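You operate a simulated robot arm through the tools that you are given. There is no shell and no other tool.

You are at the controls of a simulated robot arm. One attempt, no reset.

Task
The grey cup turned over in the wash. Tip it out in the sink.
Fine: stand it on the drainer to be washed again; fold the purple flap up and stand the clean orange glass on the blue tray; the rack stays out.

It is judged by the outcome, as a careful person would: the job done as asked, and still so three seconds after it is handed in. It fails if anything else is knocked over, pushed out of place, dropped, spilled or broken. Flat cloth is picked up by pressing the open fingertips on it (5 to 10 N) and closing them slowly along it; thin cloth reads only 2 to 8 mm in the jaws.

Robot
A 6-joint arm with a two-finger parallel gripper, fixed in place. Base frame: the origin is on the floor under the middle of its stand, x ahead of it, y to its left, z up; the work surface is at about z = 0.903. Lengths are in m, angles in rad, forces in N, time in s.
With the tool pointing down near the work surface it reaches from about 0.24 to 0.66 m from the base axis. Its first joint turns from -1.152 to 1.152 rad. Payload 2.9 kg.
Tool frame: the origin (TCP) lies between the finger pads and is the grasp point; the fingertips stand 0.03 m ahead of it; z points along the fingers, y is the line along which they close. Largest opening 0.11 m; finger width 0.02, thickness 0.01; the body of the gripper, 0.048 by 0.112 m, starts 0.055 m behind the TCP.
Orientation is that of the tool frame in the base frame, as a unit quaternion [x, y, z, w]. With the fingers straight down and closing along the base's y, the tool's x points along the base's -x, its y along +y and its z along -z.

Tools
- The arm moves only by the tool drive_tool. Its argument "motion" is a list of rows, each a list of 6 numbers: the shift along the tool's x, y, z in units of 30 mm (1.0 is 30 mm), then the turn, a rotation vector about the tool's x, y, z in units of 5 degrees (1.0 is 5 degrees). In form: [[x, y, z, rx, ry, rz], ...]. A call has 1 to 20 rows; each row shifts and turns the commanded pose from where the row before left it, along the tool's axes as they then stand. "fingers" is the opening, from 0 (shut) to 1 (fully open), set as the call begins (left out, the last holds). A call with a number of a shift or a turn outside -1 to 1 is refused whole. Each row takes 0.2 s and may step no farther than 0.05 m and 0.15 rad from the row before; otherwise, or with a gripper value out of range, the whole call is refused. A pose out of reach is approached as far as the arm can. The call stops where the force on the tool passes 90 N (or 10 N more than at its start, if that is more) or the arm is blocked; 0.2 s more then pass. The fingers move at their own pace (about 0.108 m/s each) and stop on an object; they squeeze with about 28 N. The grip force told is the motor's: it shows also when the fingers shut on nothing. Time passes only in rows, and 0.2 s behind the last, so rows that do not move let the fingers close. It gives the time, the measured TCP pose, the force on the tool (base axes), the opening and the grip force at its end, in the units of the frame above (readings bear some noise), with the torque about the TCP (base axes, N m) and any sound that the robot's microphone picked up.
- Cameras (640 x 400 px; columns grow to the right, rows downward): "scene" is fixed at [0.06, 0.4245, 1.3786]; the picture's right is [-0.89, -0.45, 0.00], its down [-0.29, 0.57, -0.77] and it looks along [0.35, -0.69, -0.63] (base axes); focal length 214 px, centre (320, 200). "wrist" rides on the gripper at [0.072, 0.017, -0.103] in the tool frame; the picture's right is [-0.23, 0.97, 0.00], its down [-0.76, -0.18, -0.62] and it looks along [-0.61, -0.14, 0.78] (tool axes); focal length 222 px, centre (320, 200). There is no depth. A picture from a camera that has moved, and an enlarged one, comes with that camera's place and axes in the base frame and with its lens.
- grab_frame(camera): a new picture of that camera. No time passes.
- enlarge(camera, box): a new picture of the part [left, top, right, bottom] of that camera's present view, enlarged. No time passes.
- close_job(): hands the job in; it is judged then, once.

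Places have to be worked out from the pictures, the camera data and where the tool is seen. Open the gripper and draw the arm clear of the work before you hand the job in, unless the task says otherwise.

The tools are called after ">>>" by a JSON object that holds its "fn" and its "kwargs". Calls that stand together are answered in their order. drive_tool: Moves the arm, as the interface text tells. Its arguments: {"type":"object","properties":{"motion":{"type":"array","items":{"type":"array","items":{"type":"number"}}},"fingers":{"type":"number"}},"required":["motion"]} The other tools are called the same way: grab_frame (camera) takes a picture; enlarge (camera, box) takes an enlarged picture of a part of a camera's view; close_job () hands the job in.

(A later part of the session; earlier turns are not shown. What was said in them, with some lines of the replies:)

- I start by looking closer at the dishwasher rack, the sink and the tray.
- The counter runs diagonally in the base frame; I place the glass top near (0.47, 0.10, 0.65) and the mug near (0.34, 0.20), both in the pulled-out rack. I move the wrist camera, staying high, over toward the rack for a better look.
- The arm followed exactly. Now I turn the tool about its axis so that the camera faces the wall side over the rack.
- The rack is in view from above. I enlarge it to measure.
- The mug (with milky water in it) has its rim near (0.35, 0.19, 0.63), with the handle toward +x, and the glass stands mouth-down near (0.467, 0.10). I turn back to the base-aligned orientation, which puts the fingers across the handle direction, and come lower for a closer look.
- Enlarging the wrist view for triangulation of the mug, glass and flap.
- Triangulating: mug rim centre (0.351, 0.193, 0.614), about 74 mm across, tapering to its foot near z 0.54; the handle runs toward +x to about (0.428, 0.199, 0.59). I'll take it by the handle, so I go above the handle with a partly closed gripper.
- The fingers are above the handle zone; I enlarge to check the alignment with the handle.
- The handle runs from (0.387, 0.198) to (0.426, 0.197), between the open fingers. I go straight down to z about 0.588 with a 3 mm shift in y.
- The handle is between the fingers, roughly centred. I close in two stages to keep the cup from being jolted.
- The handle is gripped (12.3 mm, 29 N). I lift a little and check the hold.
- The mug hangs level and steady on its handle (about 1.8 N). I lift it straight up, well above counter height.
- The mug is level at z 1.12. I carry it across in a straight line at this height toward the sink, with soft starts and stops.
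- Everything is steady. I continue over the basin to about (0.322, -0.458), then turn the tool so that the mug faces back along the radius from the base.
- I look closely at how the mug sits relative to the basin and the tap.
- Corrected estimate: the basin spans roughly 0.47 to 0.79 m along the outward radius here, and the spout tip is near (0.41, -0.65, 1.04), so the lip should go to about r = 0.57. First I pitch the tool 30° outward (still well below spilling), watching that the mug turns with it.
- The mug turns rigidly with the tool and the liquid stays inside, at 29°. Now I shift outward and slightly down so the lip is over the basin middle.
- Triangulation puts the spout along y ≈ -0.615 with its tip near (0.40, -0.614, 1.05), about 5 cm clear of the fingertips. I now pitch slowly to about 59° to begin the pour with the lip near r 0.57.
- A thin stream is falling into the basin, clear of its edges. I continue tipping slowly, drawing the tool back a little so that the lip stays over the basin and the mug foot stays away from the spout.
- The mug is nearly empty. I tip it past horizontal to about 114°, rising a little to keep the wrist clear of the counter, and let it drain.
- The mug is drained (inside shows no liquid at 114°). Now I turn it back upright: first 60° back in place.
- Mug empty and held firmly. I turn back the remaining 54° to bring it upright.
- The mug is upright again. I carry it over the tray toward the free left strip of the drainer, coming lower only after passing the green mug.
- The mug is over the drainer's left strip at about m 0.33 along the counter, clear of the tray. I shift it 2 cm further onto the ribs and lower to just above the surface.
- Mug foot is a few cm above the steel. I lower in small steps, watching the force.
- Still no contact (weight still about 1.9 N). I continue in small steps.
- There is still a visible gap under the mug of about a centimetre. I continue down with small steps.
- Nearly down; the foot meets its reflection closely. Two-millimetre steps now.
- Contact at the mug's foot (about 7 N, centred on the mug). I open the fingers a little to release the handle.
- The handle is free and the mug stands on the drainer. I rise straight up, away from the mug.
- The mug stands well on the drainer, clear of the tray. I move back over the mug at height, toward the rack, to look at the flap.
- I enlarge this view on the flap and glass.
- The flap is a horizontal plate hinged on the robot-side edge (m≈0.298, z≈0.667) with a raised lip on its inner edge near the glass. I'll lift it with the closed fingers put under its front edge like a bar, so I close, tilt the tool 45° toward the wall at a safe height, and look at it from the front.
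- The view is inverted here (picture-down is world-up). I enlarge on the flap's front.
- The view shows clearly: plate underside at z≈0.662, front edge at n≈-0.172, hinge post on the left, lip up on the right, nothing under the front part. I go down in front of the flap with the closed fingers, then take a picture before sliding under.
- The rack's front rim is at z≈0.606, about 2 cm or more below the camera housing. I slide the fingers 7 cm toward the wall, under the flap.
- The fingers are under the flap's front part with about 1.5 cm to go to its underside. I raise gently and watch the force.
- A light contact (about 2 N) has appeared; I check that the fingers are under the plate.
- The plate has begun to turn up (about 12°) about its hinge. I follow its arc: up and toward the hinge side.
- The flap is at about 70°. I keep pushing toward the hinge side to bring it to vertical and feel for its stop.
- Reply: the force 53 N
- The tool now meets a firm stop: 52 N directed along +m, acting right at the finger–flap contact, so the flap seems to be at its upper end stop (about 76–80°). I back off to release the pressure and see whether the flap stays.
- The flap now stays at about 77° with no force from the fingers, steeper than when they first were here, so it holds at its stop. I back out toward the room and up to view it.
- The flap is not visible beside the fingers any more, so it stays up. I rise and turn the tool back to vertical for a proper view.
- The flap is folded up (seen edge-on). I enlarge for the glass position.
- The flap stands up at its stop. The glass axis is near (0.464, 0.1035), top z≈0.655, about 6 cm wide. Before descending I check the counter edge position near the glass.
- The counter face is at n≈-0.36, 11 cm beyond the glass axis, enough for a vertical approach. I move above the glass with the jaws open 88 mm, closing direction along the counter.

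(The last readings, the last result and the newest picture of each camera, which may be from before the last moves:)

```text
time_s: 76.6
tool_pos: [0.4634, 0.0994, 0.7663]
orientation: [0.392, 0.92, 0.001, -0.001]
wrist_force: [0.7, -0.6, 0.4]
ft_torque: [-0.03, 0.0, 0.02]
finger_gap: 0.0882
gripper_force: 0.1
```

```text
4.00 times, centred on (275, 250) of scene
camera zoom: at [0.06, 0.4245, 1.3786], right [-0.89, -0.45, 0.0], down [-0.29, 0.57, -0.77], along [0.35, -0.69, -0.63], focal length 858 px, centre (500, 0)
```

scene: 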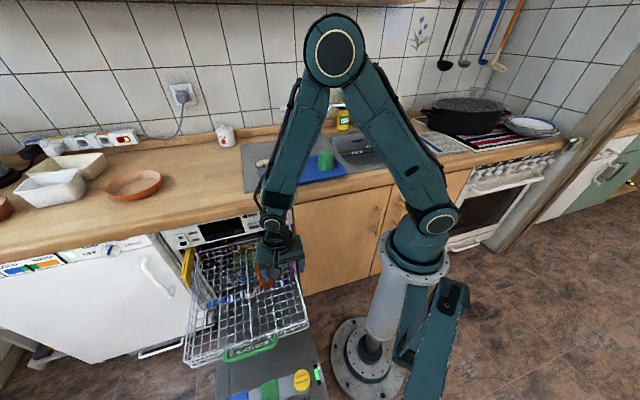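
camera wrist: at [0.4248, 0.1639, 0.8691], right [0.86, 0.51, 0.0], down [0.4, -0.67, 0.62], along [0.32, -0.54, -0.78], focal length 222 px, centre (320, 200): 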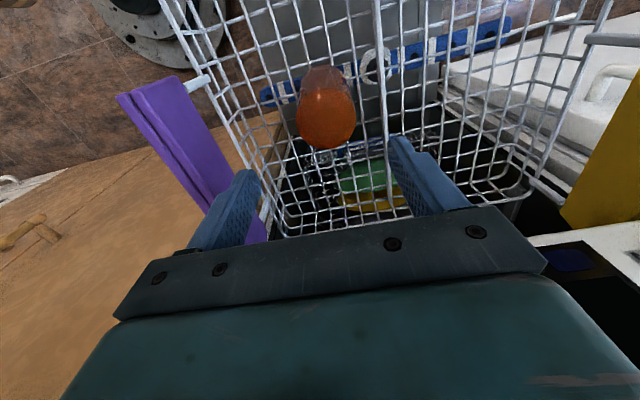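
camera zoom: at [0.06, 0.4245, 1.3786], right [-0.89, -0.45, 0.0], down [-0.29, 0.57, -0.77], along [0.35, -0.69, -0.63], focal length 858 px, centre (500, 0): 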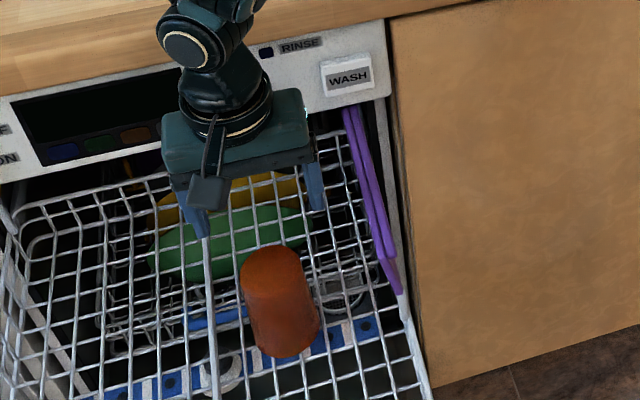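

The glass is mouth-down, its closed base on top at about (0.467, 0.103, 0.65); the flap stands upright and clear of the jaws. I shift 4 mm and go straight down around the glass.

>>> {"fn": "drive_tool", "kwargs": {"motion": [[0, 0.13, 0.7, 0, 0, 0], [0, 0, 0.8, 0, 0, 0], [0, 0, 0.8, 0, 0, 0], [0, 0, 0.8, 0, 0, 0]]}}

>>> {"fn": "grab_frame", "kwargs": {"camera": "wrist"}}

>>> {"fn": "enlarge", "kwargs": {"camera": "scene", "box": [225, 200, 325, 300]}}

```text
time_s: 77.6
tool_pos: [0.4674, 0.1069, 0.6733]
orientation: [0.393, 0.92, 0.001, 0.0]
wrist_force: [0.2, 0.4, 0.0]
ft_torque: [0.02, 0.01, 0.0]
finger_gap: 0.088
gripper_force: 0.1
```

```text
taken
camera wrist: at [0.4294, 0.1695, 0.777], right [0.86, 0.51, 0.0], down [0.4, -0.67, 0.62], along [0.32, -0.54, -0.78], focal length 222 px, centre (320, 200)
```

wrist: 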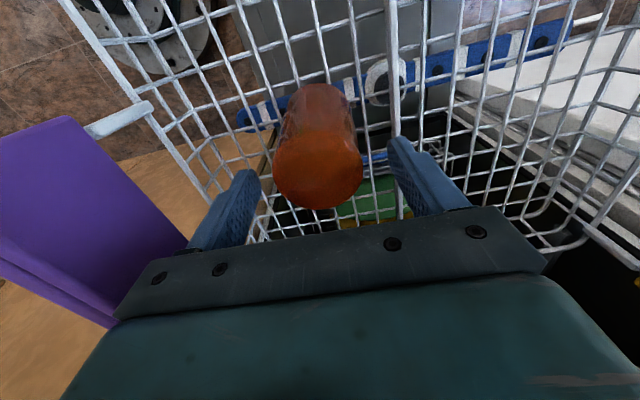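

```text
4.00 times, centred on (275, 250) of scene
camera zoom: at [0.06, 0.4245, 1.3786], right [-0.89, -0.45, 0.0], down [-0.29, 0.57, -0.77], along [0.35, -0.69, -0.63], focal length 858 px, centre (500, 0)
```

zoom: 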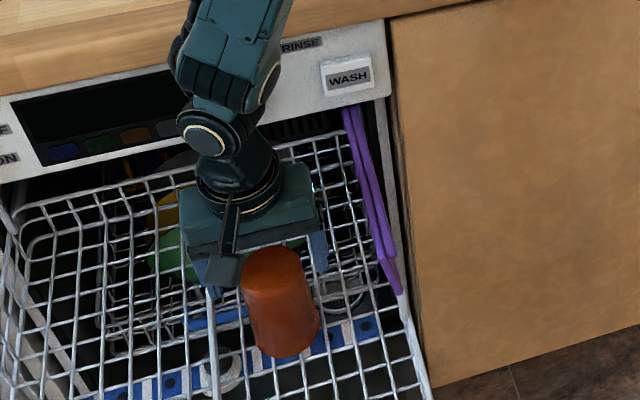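

The jaws straddle the glass with about a centimetre on each side. I go down the last 5 cm.

>>> {"fn": "drive_tool", "kwargs": {"motion": [[-0.03, -0.07, 0.55, 0, 0, 0], [0, 0, 0.55, 0, 0, 0], [0, 0, 0.55, 0, 0, 0]]}}

>>> {"fn": "grab_frame", "kwargs": {"camera": "wrist"}}

>>> {"fn": "enlarge", "kwargs": {"camera": "scene", "box": [225, 200, 325, 300]}}

```text
time_s: 78.4
tool_pos: [0.466, 0.103, 0.6254]
orientation: [0.393, 0.92, -0.001, 0.0]
wrist_force: [-0.1, -1.0, 0.4]
ft_torque: [-0.01, 0.01, 0.0]
finger_gap: 0.0882
gripper_force: 0.1
```

```text
taken
camera wrist: at [0.4279, 0.1665, 0.7281], right [0.86, 0.51, 0.0], down [0.4, -0.67, 0.62], along [0.32, -0.54, -0.78], focal length 222 px, centre (320, 200)
```

wrist: 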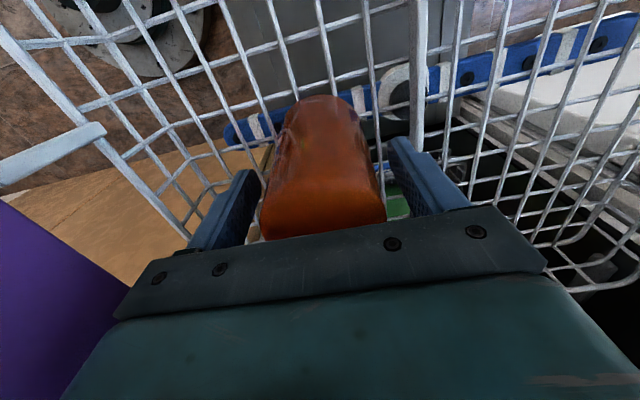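

```text
4.00 times, centred on (275, 250) of scene
camera zoom: at [0.06, 0.4245, 1.3786], right [-0.89, -0.45, 0.0], down [-0.29, 0.57, -0.77], along [0.35, -0.69, -0.63], focal length 858 px, centre (500, 0)
```

zoom: 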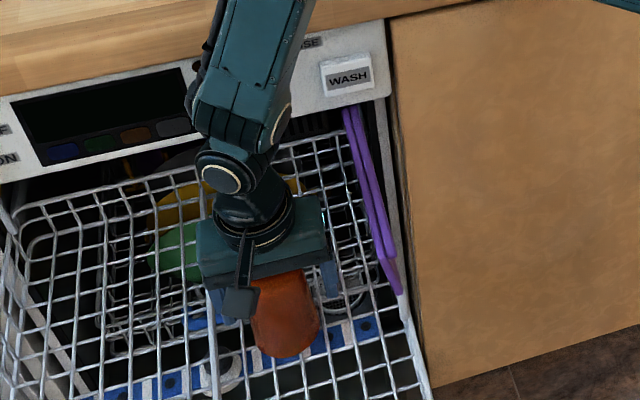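

Glass is between the fingers. I close in stages: first to 68 mm, then onto the glass.

>>> {"fn": "drive_tool", "kwargs": {"motion": [[0, 0, 0, 0, 0, 0], [0, 0, 0, 0, 0, 0]], "fingers": 0.65}}

>>> {"fn": "grab_frame", "kwargs": {"camera": "wrist"}}

```text
time_s: 79.0
tool_pos: [0.4663, 0.1022, 0.6246]
orientation: [0.392, 0.92, 0.0, 0.0]
wrist_force: [-0.4, 0.3, -0.1]
ft_torque: [-0.03, -0.01, 0.03]
finger_gap: 0.0716
gripper_force: 0.1
```

```text
taken
camera wrist: at [0.4278, 0.1666, 0.7282], right [0.86, 0.51, 0.0], down [0.4, -0.67, 0.62], along [0.32, -0.54, -0.78], focal length 222 px, centre (320, 200)
```

wrist: 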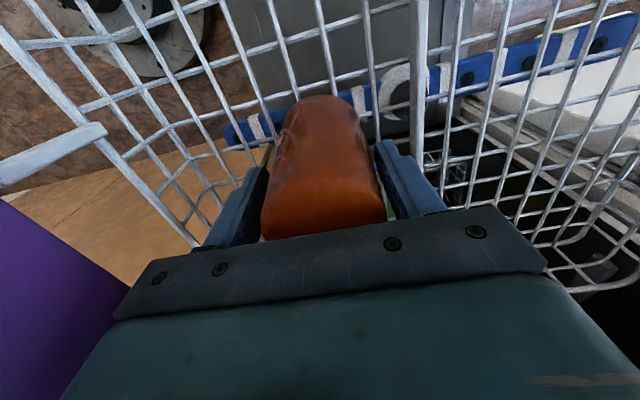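

Both pads are evenly close to the glass. I close onto it.

>>> {"fn": "drive_tool", "kwargs": {"motion": [[0, 0, 0, 0, 0, 0], [0, 0, 0, 0, 0, 0], [0, 0, 0, 0, 0, 0]], "fingers": 0.4}}

>>> {"fn": "grab_frame", "kwargs": {"camera": "wrist"}}

```text
time_s: 79.8
tool_pos: [0.4668, 0.1023, 0.6261]
orientation: [0.393, 0.92, 0.0, 0.0]
wrist_force: [1.0, -0.2, 0.8]
ft_torque: [-0.01, 0.01, 0.03]
finger_gap: 0.0634
gripper_force: 28.0
```

```text
taken
camera wrist: at [0.4279, 0.1666, 0.7283], right [0.86, 0.51, 0.0], down [0.4, -0.67, 0.62], along [0.32, -0.54, -0.78], focal length 222 px, centre (320, 200)
```

wrist: 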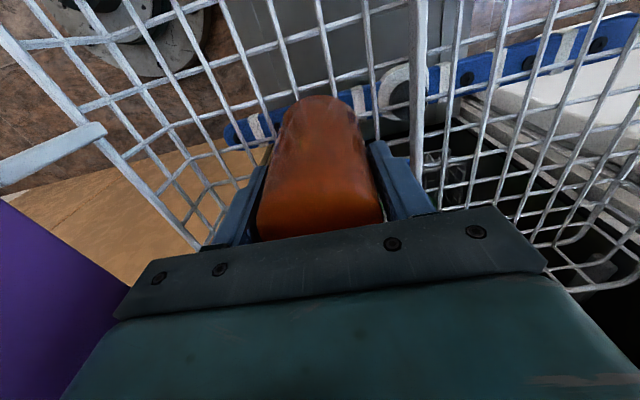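

Gripped: 63 mm wide, 28 N. I lift a few centimetres and check.

>>> {"fn": "drive_tool", "kwargs": {"motion": [[0, 0, -0.3, 0, 0, 0], [0, 0, -0.5, 0, 0, 0], [0, 0, -0.5, 0, 0, 0]]}}

>>> {"fn": "grab_frame", "kwargs": {"camera": "wrist"}}

>>> {"fn": "enlarge", "kwargs": {"camera": "scene", "box": [225, 200, 325, 300]}}

```text
time_s: 80.6
tool_pos: [0.4652, 0.1038, 0.6636]
orientation: [0.392, 0.92, 0.0, -0.001]
wrist_force: [0.5, 0.4, -2.9]
ft_torque: [0.0, -0.02, -0.03]
finger_gap: 0.0633
gripper_force: 28.0
```

```text
taken
camera wrist: at [0.4262, 0.1669, 0.767], right [0.86, 0.51, 0.0], down [0.4, -0.67, 0.62], along [0.32, -0.54, -0.78], focal length 222 px, centre (320, 200)
```

wrist: 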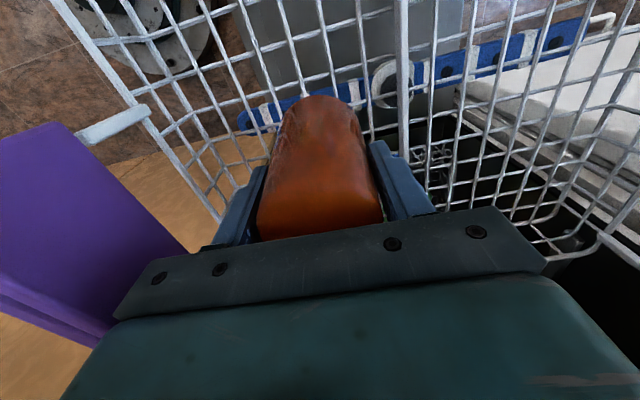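

```text
4.00 times, centred on (275, 250) of scene
camera zoom: at [0.06, 0.4245, 1.3786], right [-0.89, -0.45, 0.0], down [-0.29, 0.57, -0.77], along [0.35, -0.69, -0.63], focal length 858 px, centre (500, 0)
```

zoom: 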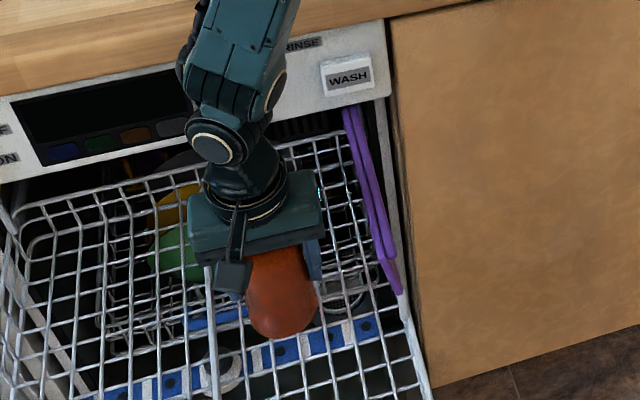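

The glass lifts cleanly (about 2.9 N) and keeps its place in the jaws. I raise it to z≈1.12.

>>> {"fn": "drive_tool", "kwargs": {"motion": [[0, 0, -0.6, 0, 0, 0], [0, 0, -1, 0, 0, 0], [0, 0, -1, 0, 0, 0], [0, 0, -1, 0, 0, 0], [0, 0, -1, 0, 0, 0], [0, 0, -1, 0, 0, 0], [0, 0, -1, 0, 0, 0], [0, 0, -1, 0, 0, 0], [0, 0, -1, 0, 0, 0], [0, 0, -1, 0, 0, 0], [0, 0, -1, 0, 0, 0], [0, 0, -1, 0, 0, 0], [0, 0, -1, 0, 0, 0], [0, 0, -1, 0, 0, 0], [0, 0, -1, 0, 0, 0], [0, 0, -0.8, 0, 0, 0]]}}

>>> {"fn": "grab_frame", "kwargs": {"camera": "scene"}}

>>> {"fn": "grab_frame", "kwargs": {"camera": "wrist"}}

```text
time_s: 84.0
tool_pos: [0.4649, 0.1031, 1.1281]
orientation: [0.393, 0.92, 0.0, -0.001]
wrist_force: [0.6, 0.2, -2.5]
ft_torque: [0.01, 0.01, 0.0]
finger_gap: 0.0633
gripper_force: 28.3
```

```text
taken
```

scene: 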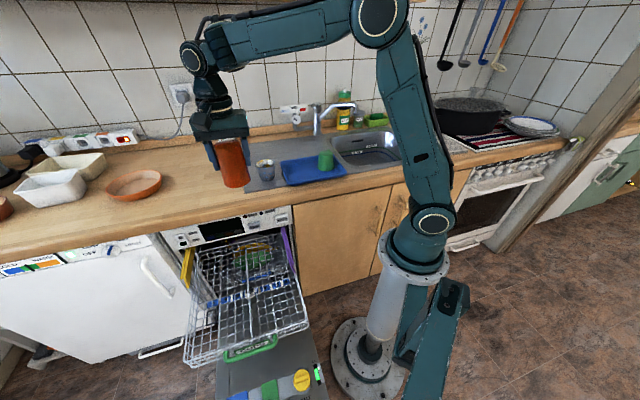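

```text
taken
camera wrist: at [0.4267, 0.167, 1.2308], right [0.86, 0.51, 0.0], down [0.4, -0.67, 0.62], along [0.32, -0.54, -0.78], focal length 222 px, centre (320, 200)
```

wrist: 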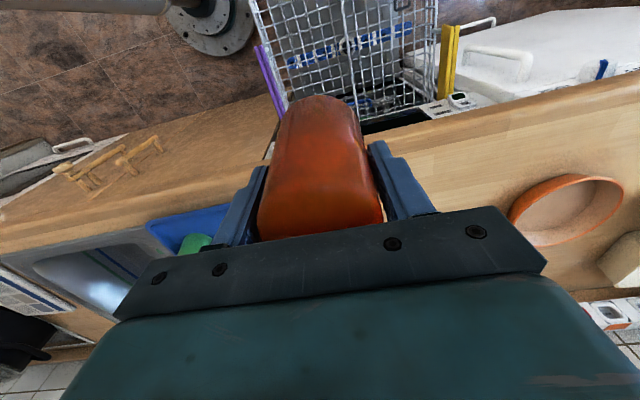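

I take a closer look at the glass in the gripper, the flap and the tray.

>>> {"fn": "enlarge", "kwargs": {"camera": "scene", "box": [190, 100, 290, 200]}}

>>> {"fn": "enlarge", "kwargs": {"camera": "scene", "box": [225, 210, 325, 310]}}

>>> {"fn": "enlarge", "kwargs": {"camera": "scene", "box": [240, 130, 360, 200]}}

```text
4.00 times, centred on (240, 150) of scene
camera zoom: at [0.06, 0.4245, 1.3786], right [-0.89, -0.45, 0.0], down [-0.29, 0.57, -0.77], along [0.35, -0.69, -0.63], focal length 858 px, centre (640, 400)
```

zoom: 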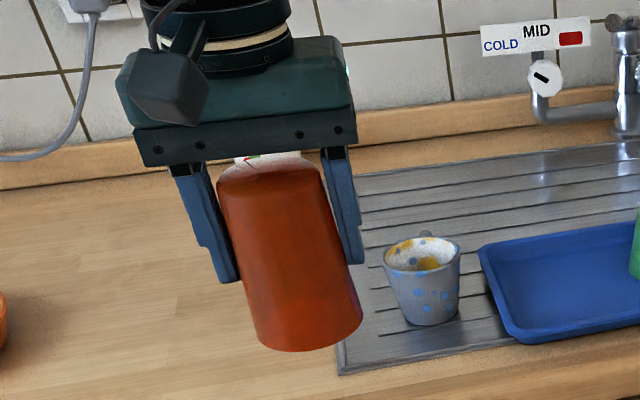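

```text
4.00 times, centred on (275, 260) of scene
camera zoom: at [0.06, 0.4245, 1.3786], right [-0.89, -0.45, 0.0], down [-0.29, 0.57, -0.77], along [0.35, -0.69, -0.63], focal length 858 px, centre (500, -40)
```

zoom: 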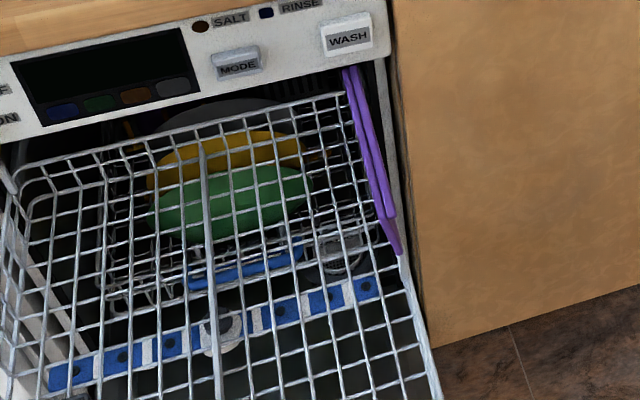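

```text
5.33 times, centred on (300, 165) of scene
camera zoom: at [0.06, 0.4245, 1.3786], right [-0.89, -0.45, 0.0], down [-0.29, 0.57, -0.77], along [0.35, -0.69, -0.63], focal length 1144 px, centre (427, 387)
```

zoom: 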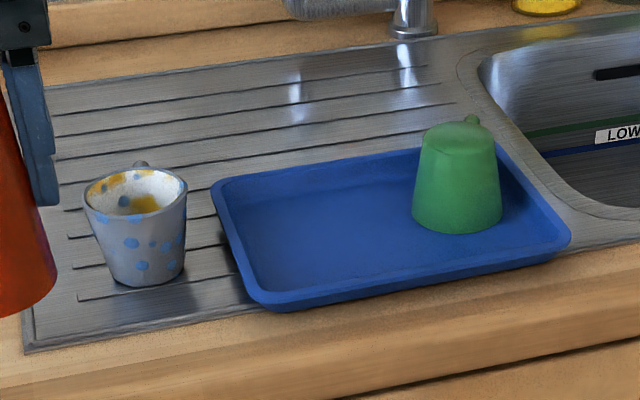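

The flap stays up, the mug stands, and the tray has free space left of the green mug. I carry the glass over the tray's free half.

>>> {"fn": "drive_tool", "kwargs": {"motion": [[-0.392, -0.366, 0, 0, 0, 0], [-0.784, -0.733, 0, 0, 0, 0], [-0.784, -0.733, 0, 0, 0, 0], [-0.784, -0.733, 0, 0, 0, 0], [-0.784, -0.733, 0, 0, 0, 0], [-0.784, -0.733, 0, 0, 0, 0], [-0.784, -0.733, 0, 0, 0, 0], [-0.784, -0.733, 0, 0, 0, 0], [-0.784, -0.733, 0, 0, 0, 0], [-0.784, -0.733, 0, 0, 0, 0], [-0.392, -0.366, 0, 0, 0, 0]]}}

>>> {"fn": "grab_frame", "kwargs": {"camera": "wrist"}}

>>> {"fn": "enlarge", "kwargs": {"camera": "scene", "box": [230, 90, 370, 200]}}

```text
time_s: 86.4
tool_pos: [0.4694, -0.2188, 1.1245]
orientation: [0.392, 0.92, 0.0, -0.001]
wrist_force: [-0.3, -0.4, -2.7]
ft_torque: [0.03, -0.01, -0.01]
finger_gap: 0.0634
gripper_force: 27.8
```

```text
taken
camera wrist: at [0.4301, -0.1557, 1.2282], right [0.86, 0.51, 0.0], down [0.4, -0.67, 0.62], along [0.32, -0.54, -0.78], focal length 222 px, centre (320, 200)
```

wrist: 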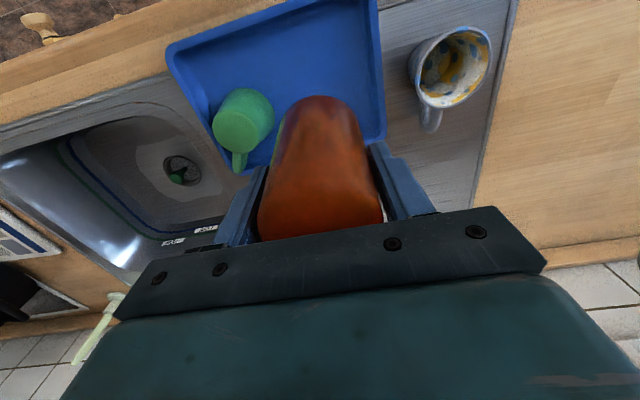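

```text
3.64 times, centred on (300, 145) of scene
camera zoom: at [0.06, 0.4245, 1.3786], right [-0.89, -0.45, 0.0], down [-0.29, 0.57, -0.77], along [0.35, -0.69, -0.63], focal length 780 px, centre (393, 400)
```

zoom: 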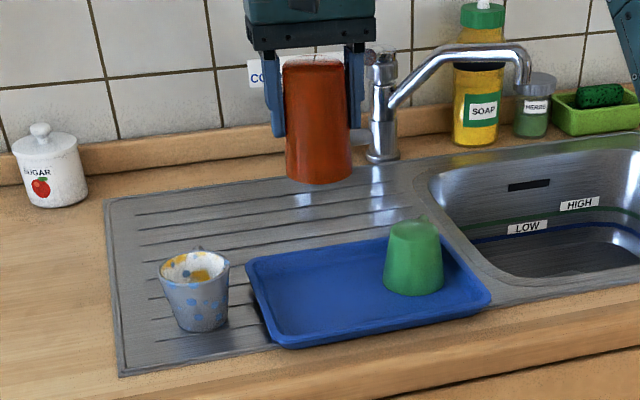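

The glass is above the free part of the tray (projected to the middle left of the green mug). I shift 7 mm away from the green mug and go down to just above the tray.

>>> {"fn": "drive_tool", "kwargs": {"motion": [[0, 0.23, 0.5, 0, 0, 0], [0, 0, 0.9, 0, 0, 0], [0, 0, 0.9, 0, 0, 0], [0, 0, 0.9, 0, 0, 0], [0, 0, 0.6, 0, 0, 0]]}}

>>> {"fn": "grab_frame", "kwargs": {"camera": "wrist"}}

>>> {"fn": "enlarge", "kwargs": {"camera": "scene", "box": [250, 120, 350, 200]}}

```text
time_s: 87.6
tool_pos: [0.4748, -0.2134, 1.0091]
orientation: [0.393, 0.92, 0.0, 0.0]
wrist_force: [0.3, -0.2, -2.4]
ft_torque: [0.03, 0.03, 0.0]
finger_gap: 0.0632
gripper_force: 27.7
```

```text
taken
camera wrist: at [0.4357, -0.1501, 1.1136], right [0.86, 0.51, 0.0], down [0.4, -0.67, 0.62], along [0.32, -0.54, -0.78], focal length 222 px, centre (320, 200)
```

wrist: 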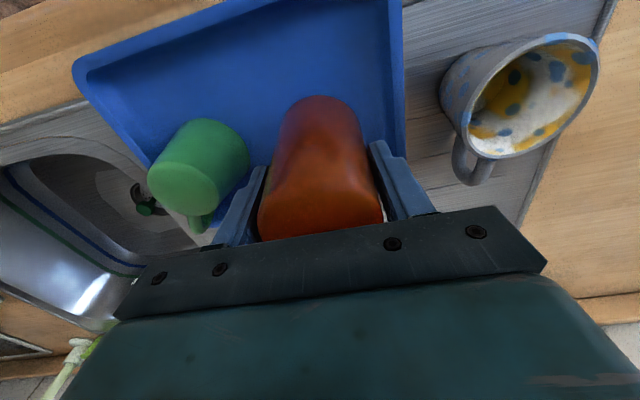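

```text
5.00 times, centred on (300, 160) of scene
camera zoom: at [0.06, 0.4245, 1.3786], right [-0.89, -0.45, 0.0], down [-0.29, 0.57, -0.77], along [0.35, -0.69, -0.63], focal length 1072 px, centre (420, 400)
```

zoom: 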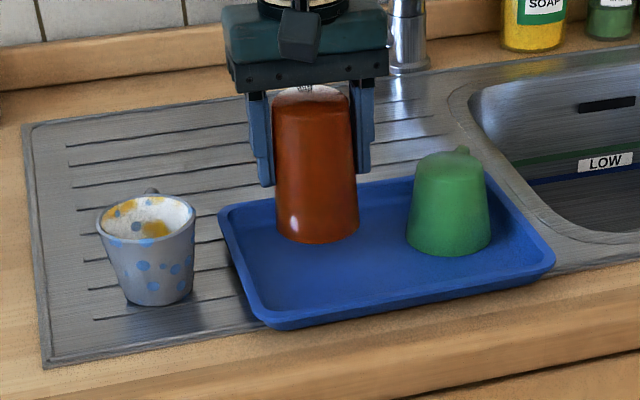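

About 3 cm to go. I lower to just above contact, then in small steps watching the force.

>>> {"fn": "drive_tool", "kwargs": {"motion": [[0, 0, 0.3, 0, 0, 0], [0, 0, 0.3, 0, 0, 0]]}}

>>> {"fn": "drive_tool", "kwargs": {"motion": [[0, 0, 0.1, 0, 0, 0], [0, 0, 0.1, 0, 0, 0]]}}

>>> {"fn": "enlarge", "kwargs": {"camera": "scene", "box": [260, 130, 340, 190]}}

```text
time_s: 88.2
tool_pos: [0.4736, -0.214, 0.9925]
orientation: [0.392, 0.92, 0.0, 0.0]
wrist_force: [0.4, 0.0, -3.1]
ft_torque: [-0.01, 0.01, -0.04]
finger_gap: 0.0632
gripper_force: 27.8
```

```text
time_s: 88.8
tool_pos: [0.4745, -0.2138, 0.9871]
orientation: [0.392, 0.92, 0.0, 0.0]
wrist_force: [-0.2, -0.5, -1.7]
ft_torque: [-0.01, 0.03, 0.04]
finger_gap: 0.0637
gripper_force: 27.7
```

```text
6.67 times, centred on (300, 160) of scene
camera zoom: at [0.06, 0.4245, 1.3786], right [-0.89, -0.45, 0.0], down [-0.29, 0.57, -0.77], along [0.35, -0.69, -0.63], focal length 1430 px, centre (453, 467)
```

zoom: 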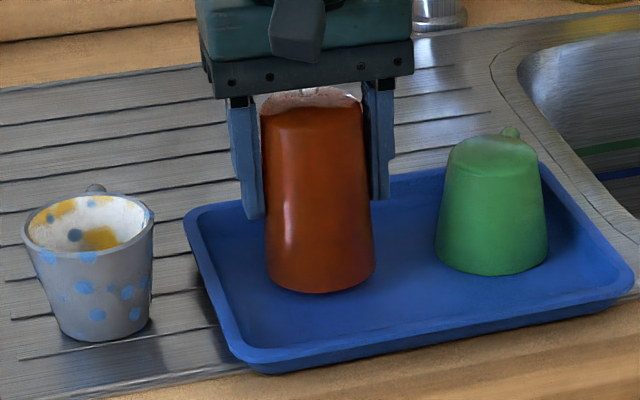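

Still about a centimetre above the tray. Small steps continue.

>>> {"fn": "drive_tool", "kwargs": {"motion": [[0, 0, 0.09, 0, 0, 0], [0, 0, 0.08, 0, 0, 0]]}}

>>> {"fn": "drive_tool", "kwargs": {"motion": [[0, 0, 0.07, 0, 0, 0], [0, 0, 0, 0, 0, 0]]}}

>>> {"fn": "drive_tool", "kwargs": {"motion": [[0, 0, 0.06, 0, 0, 0], [0, 0, 0, 0, 0, 0]]}}

>>> {"fn": "enlarge", "kwargs": {"camera": "scene", "box": [260, 130, 340, 190]}}

```text
time_s: 89.4
tool_pos: [0.4735, -0.2138, 0.9824]
orientation: [0.392, 0.92, 0.0, 0.0]
wrist_force: [0.0, 0.5, -2.6]
ft_torque: [0.01, 0.0, 0.0]
finger_gap: 0.0635
gripper_force: 27.9
```

```text
time_s: 90.0
tool_pos: [0.4739, -0.2147, 0.9792]
orientation: [0.393, 0.92, 0.0, -0.001]
wrist_force: [-0.1, -0.6, -2.2]
ft_torque: [0.02, 0.0, 0.01]
finger_gap: 0.0634
gripper_force: 28.2
```

```text
time_s: 90.6
tool_pos: [0.4726, -0.2131, 0.9781]
orientation: [0.392, 0.92, 0.0, -0.001]
wrist_force: [0.1, 0.0, -3.0]
ft_torque: [-0.02, -0.02, -0.01]
finger_gap: 0.0635
gripper_force: 28.3
```

```text
6.67 times, centred on (300, 160) of scene
camera zoom: at [0.06, 0.4245, 1.3786], right [-0.89, -0.45, 0.0], down [-0.29, 0.57, -0.77], along [0.35, -0.69, -0.63], focal length 1430 px, centre (453, 467)
```

zoom: 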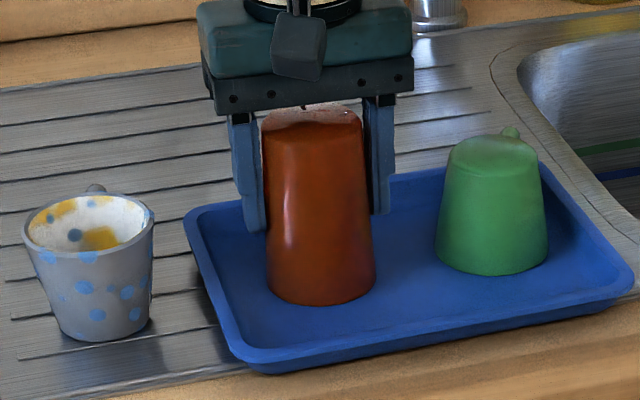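

Still hanging freely (about 2.5–3 N). Two-millimetre steps until contact.

>>> {"fn": "drive_tool", "kwargs": {"motion": [[0, 0, 0.06, 0, 0, 0], [0, 0, 0, 0, 0, 0]]}}

>>> {"fn": "drive_tool", "kwargs": {"motion": [[0, 0, 0.05, 0, 0, 0], [0, 0, 0, 0, 0, 0]]}}

```text
time_s: 91.2
tool_pos: [0.4737, -0.2143, 0.9769]
orientation: [0.392, 0.92, 0.0, 0.0]
wrist_force: [-4.5, 1.6, 11.0]
ft_torque: [0.21, 0.45, -0.03]
finger_gap: 0.0634
gripper_force: 28.1
```

```text
time_s: 91.8
tool_pos: [0.4744, -0.2143, 0.9748]
orientation: [0.393, 0.92, 0.001, 0.001]
wrist_force: [-2.5, -0.9, 19.2]
ft_torque: [-0.04, 0.11, -0.04]
finger_gap: 0.0634
gripper_force: 27.7
```

Contact with the tray (about 20 N). I ease up a little before releasing.

>>> {"fn": "drive_tool", "kwargs": {"motion": [[0, 0, -0.05, 0, 0, 0], [0, 0, 0, 0, 0, 0]]}}

>>> {"fn": "enlarge", "kwargs": {"camera": "scene", "box": [260, 130, 340, 190]}}

```text
time_s: 92.4
tool_pos: [0.4744, -0.2146, 0.9757]
orientation: [0.392, 0.92, 0.0, -0.001]
wrist_force: [1.8, -2.3, 8.1]
ft_torque: [-0.35, -0.4, -0.05]
finger_gap: 0.0636
gripper_force: 28.6
```

```text
6.67 times, centred on (300, 160) of scene
camera zoom: at [0.0599, 0.4245, 1.3786], right [-0.89, -0.45, 0.0], down [-0.29, 0.57, -0.77], along [0.35, -0.69, -0.63], focal length 1430 px, centre (453, 467)
```

zoom: 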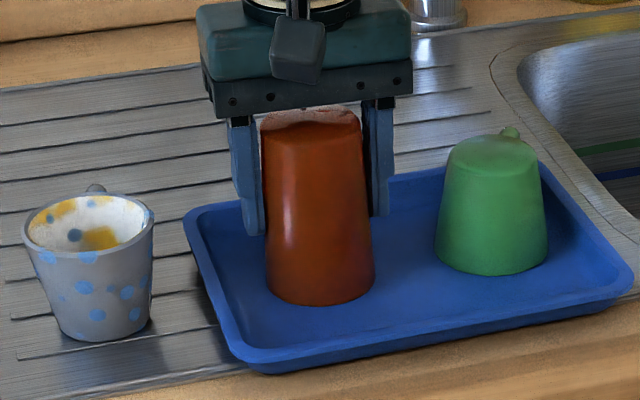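

The glass rests on the tray floor with a light load. I open the jaws slightly to release it without nearing the green mug.

>>> {"fn": "drive_tool", "kwargs": {"motion": [[0, 0, 0, 0, 0, 0], [0, 0, 0, 0, 0, 0], [0, 0, 0, 0, 0, 0]], "fingers": 0.67}}

>>> {"fn": "enlarge", "kwargs": {"camera": "scene", "box": [260, 130, 340, 190]}}

>>> {"fn": "grab_frame", "kwargs": {"camera": "wrist"}}

```text
time_s: 93.2
tool_pos: [0.4746, -0.2134, 0.9753]
orientation: [0.393, 0.92, 0.0, -0.001]
wrist_force: [0.1, -0.8, 0.0]
ft_torque: [0.01, 0.03, 0.01]
finger_gap: 0.0737
gripper_force: 0.0
```

```text
6.67 times, centred on (300, 160) of scene
camera zoom: at [0.06, 0.4245, 1.3786], right [-0.89, -0.45, 0.0], down [-0.29, 0.57, -0.77], along [0.35, -0.69, -0.63], focal length 1430 px, centre (453, 467)
```

zoom: 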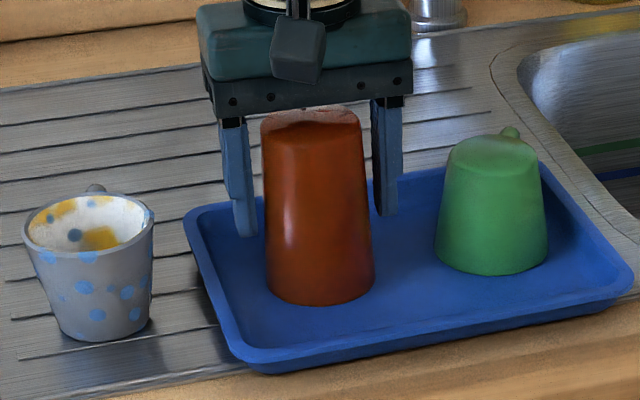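

```text
taken
camera wrist: at [0.4357, -0.1503, 1.0791], right [0.86, 0.51, 0.0], down [0.4, -0.67, 0.62], along [0.32, -0.54, -0.78], focal length 222 px, centre (320, 200)
```

wrist: 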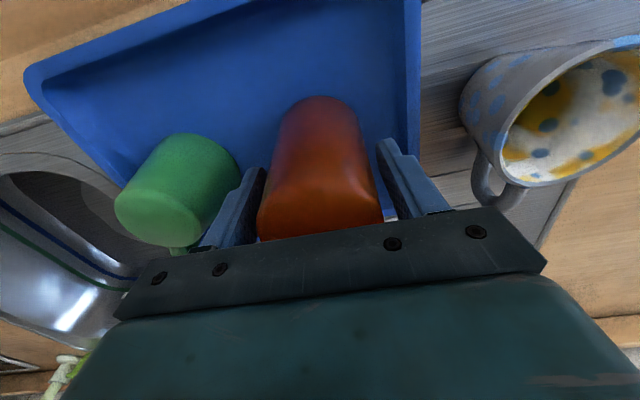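

Released; the glass stands freely on the tray. I rise straight up off it.

>>> {"fn": "drive_tool", "kwargs": {"motion": [[0, 0, -0.3, 0, 0, 0], [0, 0, -0.6, 0, 0, 0], [0, 0, -0.9, 0, 0, 0], [0, 0, -0.9, 0, 0, 0], [0, 0, -0.9, 0, 0, 0], [0, 0, -0.9, 0, 0, 0], [0, 0, -0.9, 0, 0, 0]]}}

>>> {"fn": "grab_frame", "kwargs": {"camera": "wrist"}}

>>> {"fn": "grab_frame", "kwargs": {"camera": "scene"}}

```text
time_s: 94.8
tool_pos: [0.4734, -0.2156, 1.1373]
orientation: [0.392, 0.92, 0.0, 0.0]
wrist_force: [0.7, 0.5, -0.3]
ft_torque: [-0.01, 0.01, 0.0]
finger_gap: 0.0737
gripper_force: 0.0
```

```text
taken
camera wrist: at [0.4352, -0.1515, 1.2408], right [0.86, 0.51, 0.0], down [0.4, -0.67, 0.62], along [0.32, -0.54, -0.78], focal length 222 px, centre (320, 200)
```

wrist: 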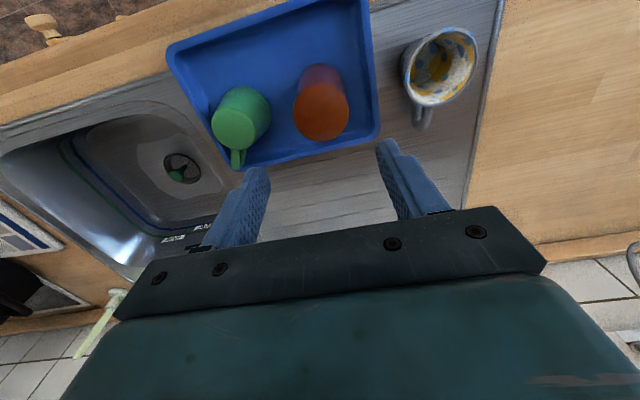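

```text
taken
```

scene: 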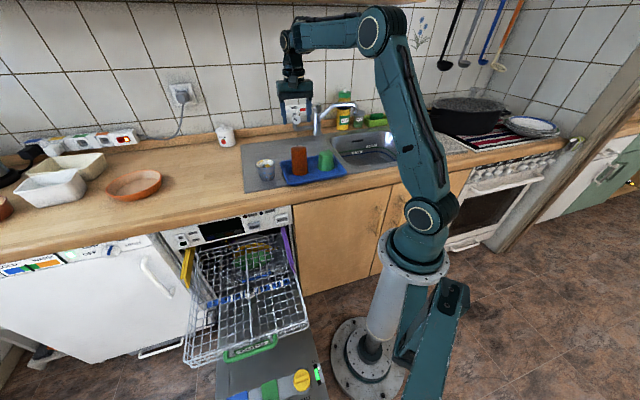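

The glass stands beside the green mug, the grey mug stands on the drainer, and the flap stays up. I open the gripper and draw the arm back clear of the work.

>>> {"fn": "drive_tool", "kwargs": {"motion": [[0.5, 0.03, -0.5, 0, 0, 0], [0.81, 0.042, -0.41, 0, 0, 0], [0.81, 0.042, -0.41, 0, 0, 0], [0.81, 0.042, -0.41, 0, 0, 0], [0.81, 0.042, -0.41, 0, 0, 0], [0.81, 0.042, -0.41, 0, 0, 0], [0.81, 0.042, -0.41, 0, 0, 0], [0.81, 0.042, -0.41, 0, 0, 0], [0.81, 0.042, -0.41, 0, 0, 0], [0.4, 0, 0, 0, 0, 0]], "fingers": 1.0}}

>>> {"fn": "grab_frame", "kwargs": {"camera": "scene"}}

>>> {"fn": "enlarge", "kwargs": {"camera": "scene", "box": [230, 100, 430, 210]}}

>>> {"fn": "enlarge", "kwargs": {"camera": "scene", "box": [170, 210, 330, 370]}}

>>> {"fn": "enlarge", "kwargs": {"camera": "wrist", "box": [100, 0, 500, 250]}}

```text
time_s: 97.0
tool_pos: [0.3294, -0.0458, 1.2526]
orientation: [0.392, 0.92, 0.0, -0.001]
wrist_force: [0.2, -0.5, 0.6]
ft_torque: [0.03, -0.01, -0.02]
finger_gap: 0.1101
gripper_force: 0.1
```

```text
taken
```

scene: 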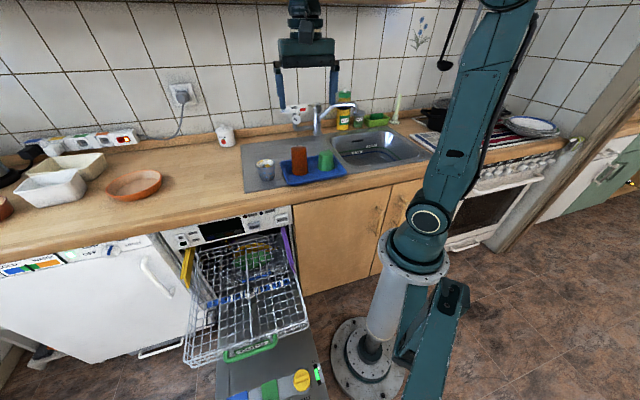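

```text
3.20 times, centred on (330, 155) of scene
camera zoom: at [0.06, 0.4245, 1.3786], right [-0.89, -0.45, 0.0], down [-0.29, 0.57, -0.77], along [0.35, -0.69, -0.63], focal length 686 px, centre (288, 344)
```

zoom: 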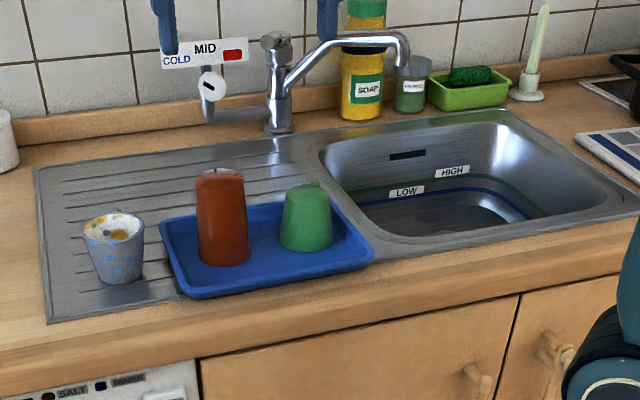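

```text
2.50 times, centred on (250, 290) of scene
camera zoom: at [0.06, 0.4245, 1.3786], right [-0.89, -0.45, 0.0], down [-0.29, 0.57, -0.77], along [0.35, -0.69, -0.63], focal length 536 px, centre (495, -25)
```

zoom: 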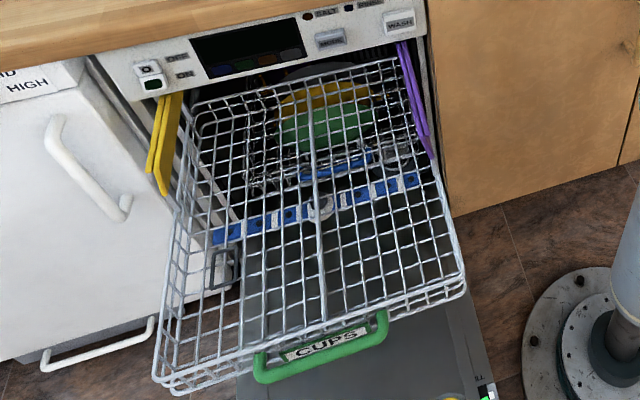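

```text
1.60 times, centred on (300, 125) of wrist
camera zoom: at [0.2907, 0.0172, 1.3556], right [0.86, 0.51, 0.0], down [0.4, -0.67, 0.62], along [0.32, -0.54, -0.78], focal length 355 px, centre (352, 320)
```

zoom: 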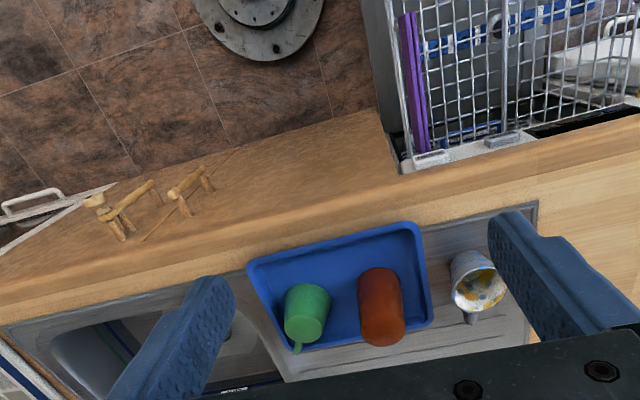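

Everything is in place: the mug is emptied and stands on the drainer, the flap is up and holding, the glass stands on the tray, and the rack is still out and unmoved. The gripper is open and the arm is clear, so I hand the job in.

>>> {"fn": "close_job", "kwargs": {}}

```text
The job is handed in.
```

I finished the job and handed it in. As of my last pictures:

- **Grey cup:** I picked it up by the handle and kept it level on the way to the sink. I tipped it past horizontal until no liquid showed inside, then stood it mouth-up on the drainer.
- **Purple flap:** it is folded up to its stop, about 77° by my estimate, so not quite vertical. It stayed there after I let go.
- **Orange glass:** it stands on the blue tray beside the green mug. I left it mouth-down, as it was in the rack, because the green mug is mouth-down too and you didn't say which way up.
- **Rack and the rest:** the rack is still out and looks unmoved. I saw nothing knocked over or spilled.

The gripper is open and the arm is drawn back clear of the work.
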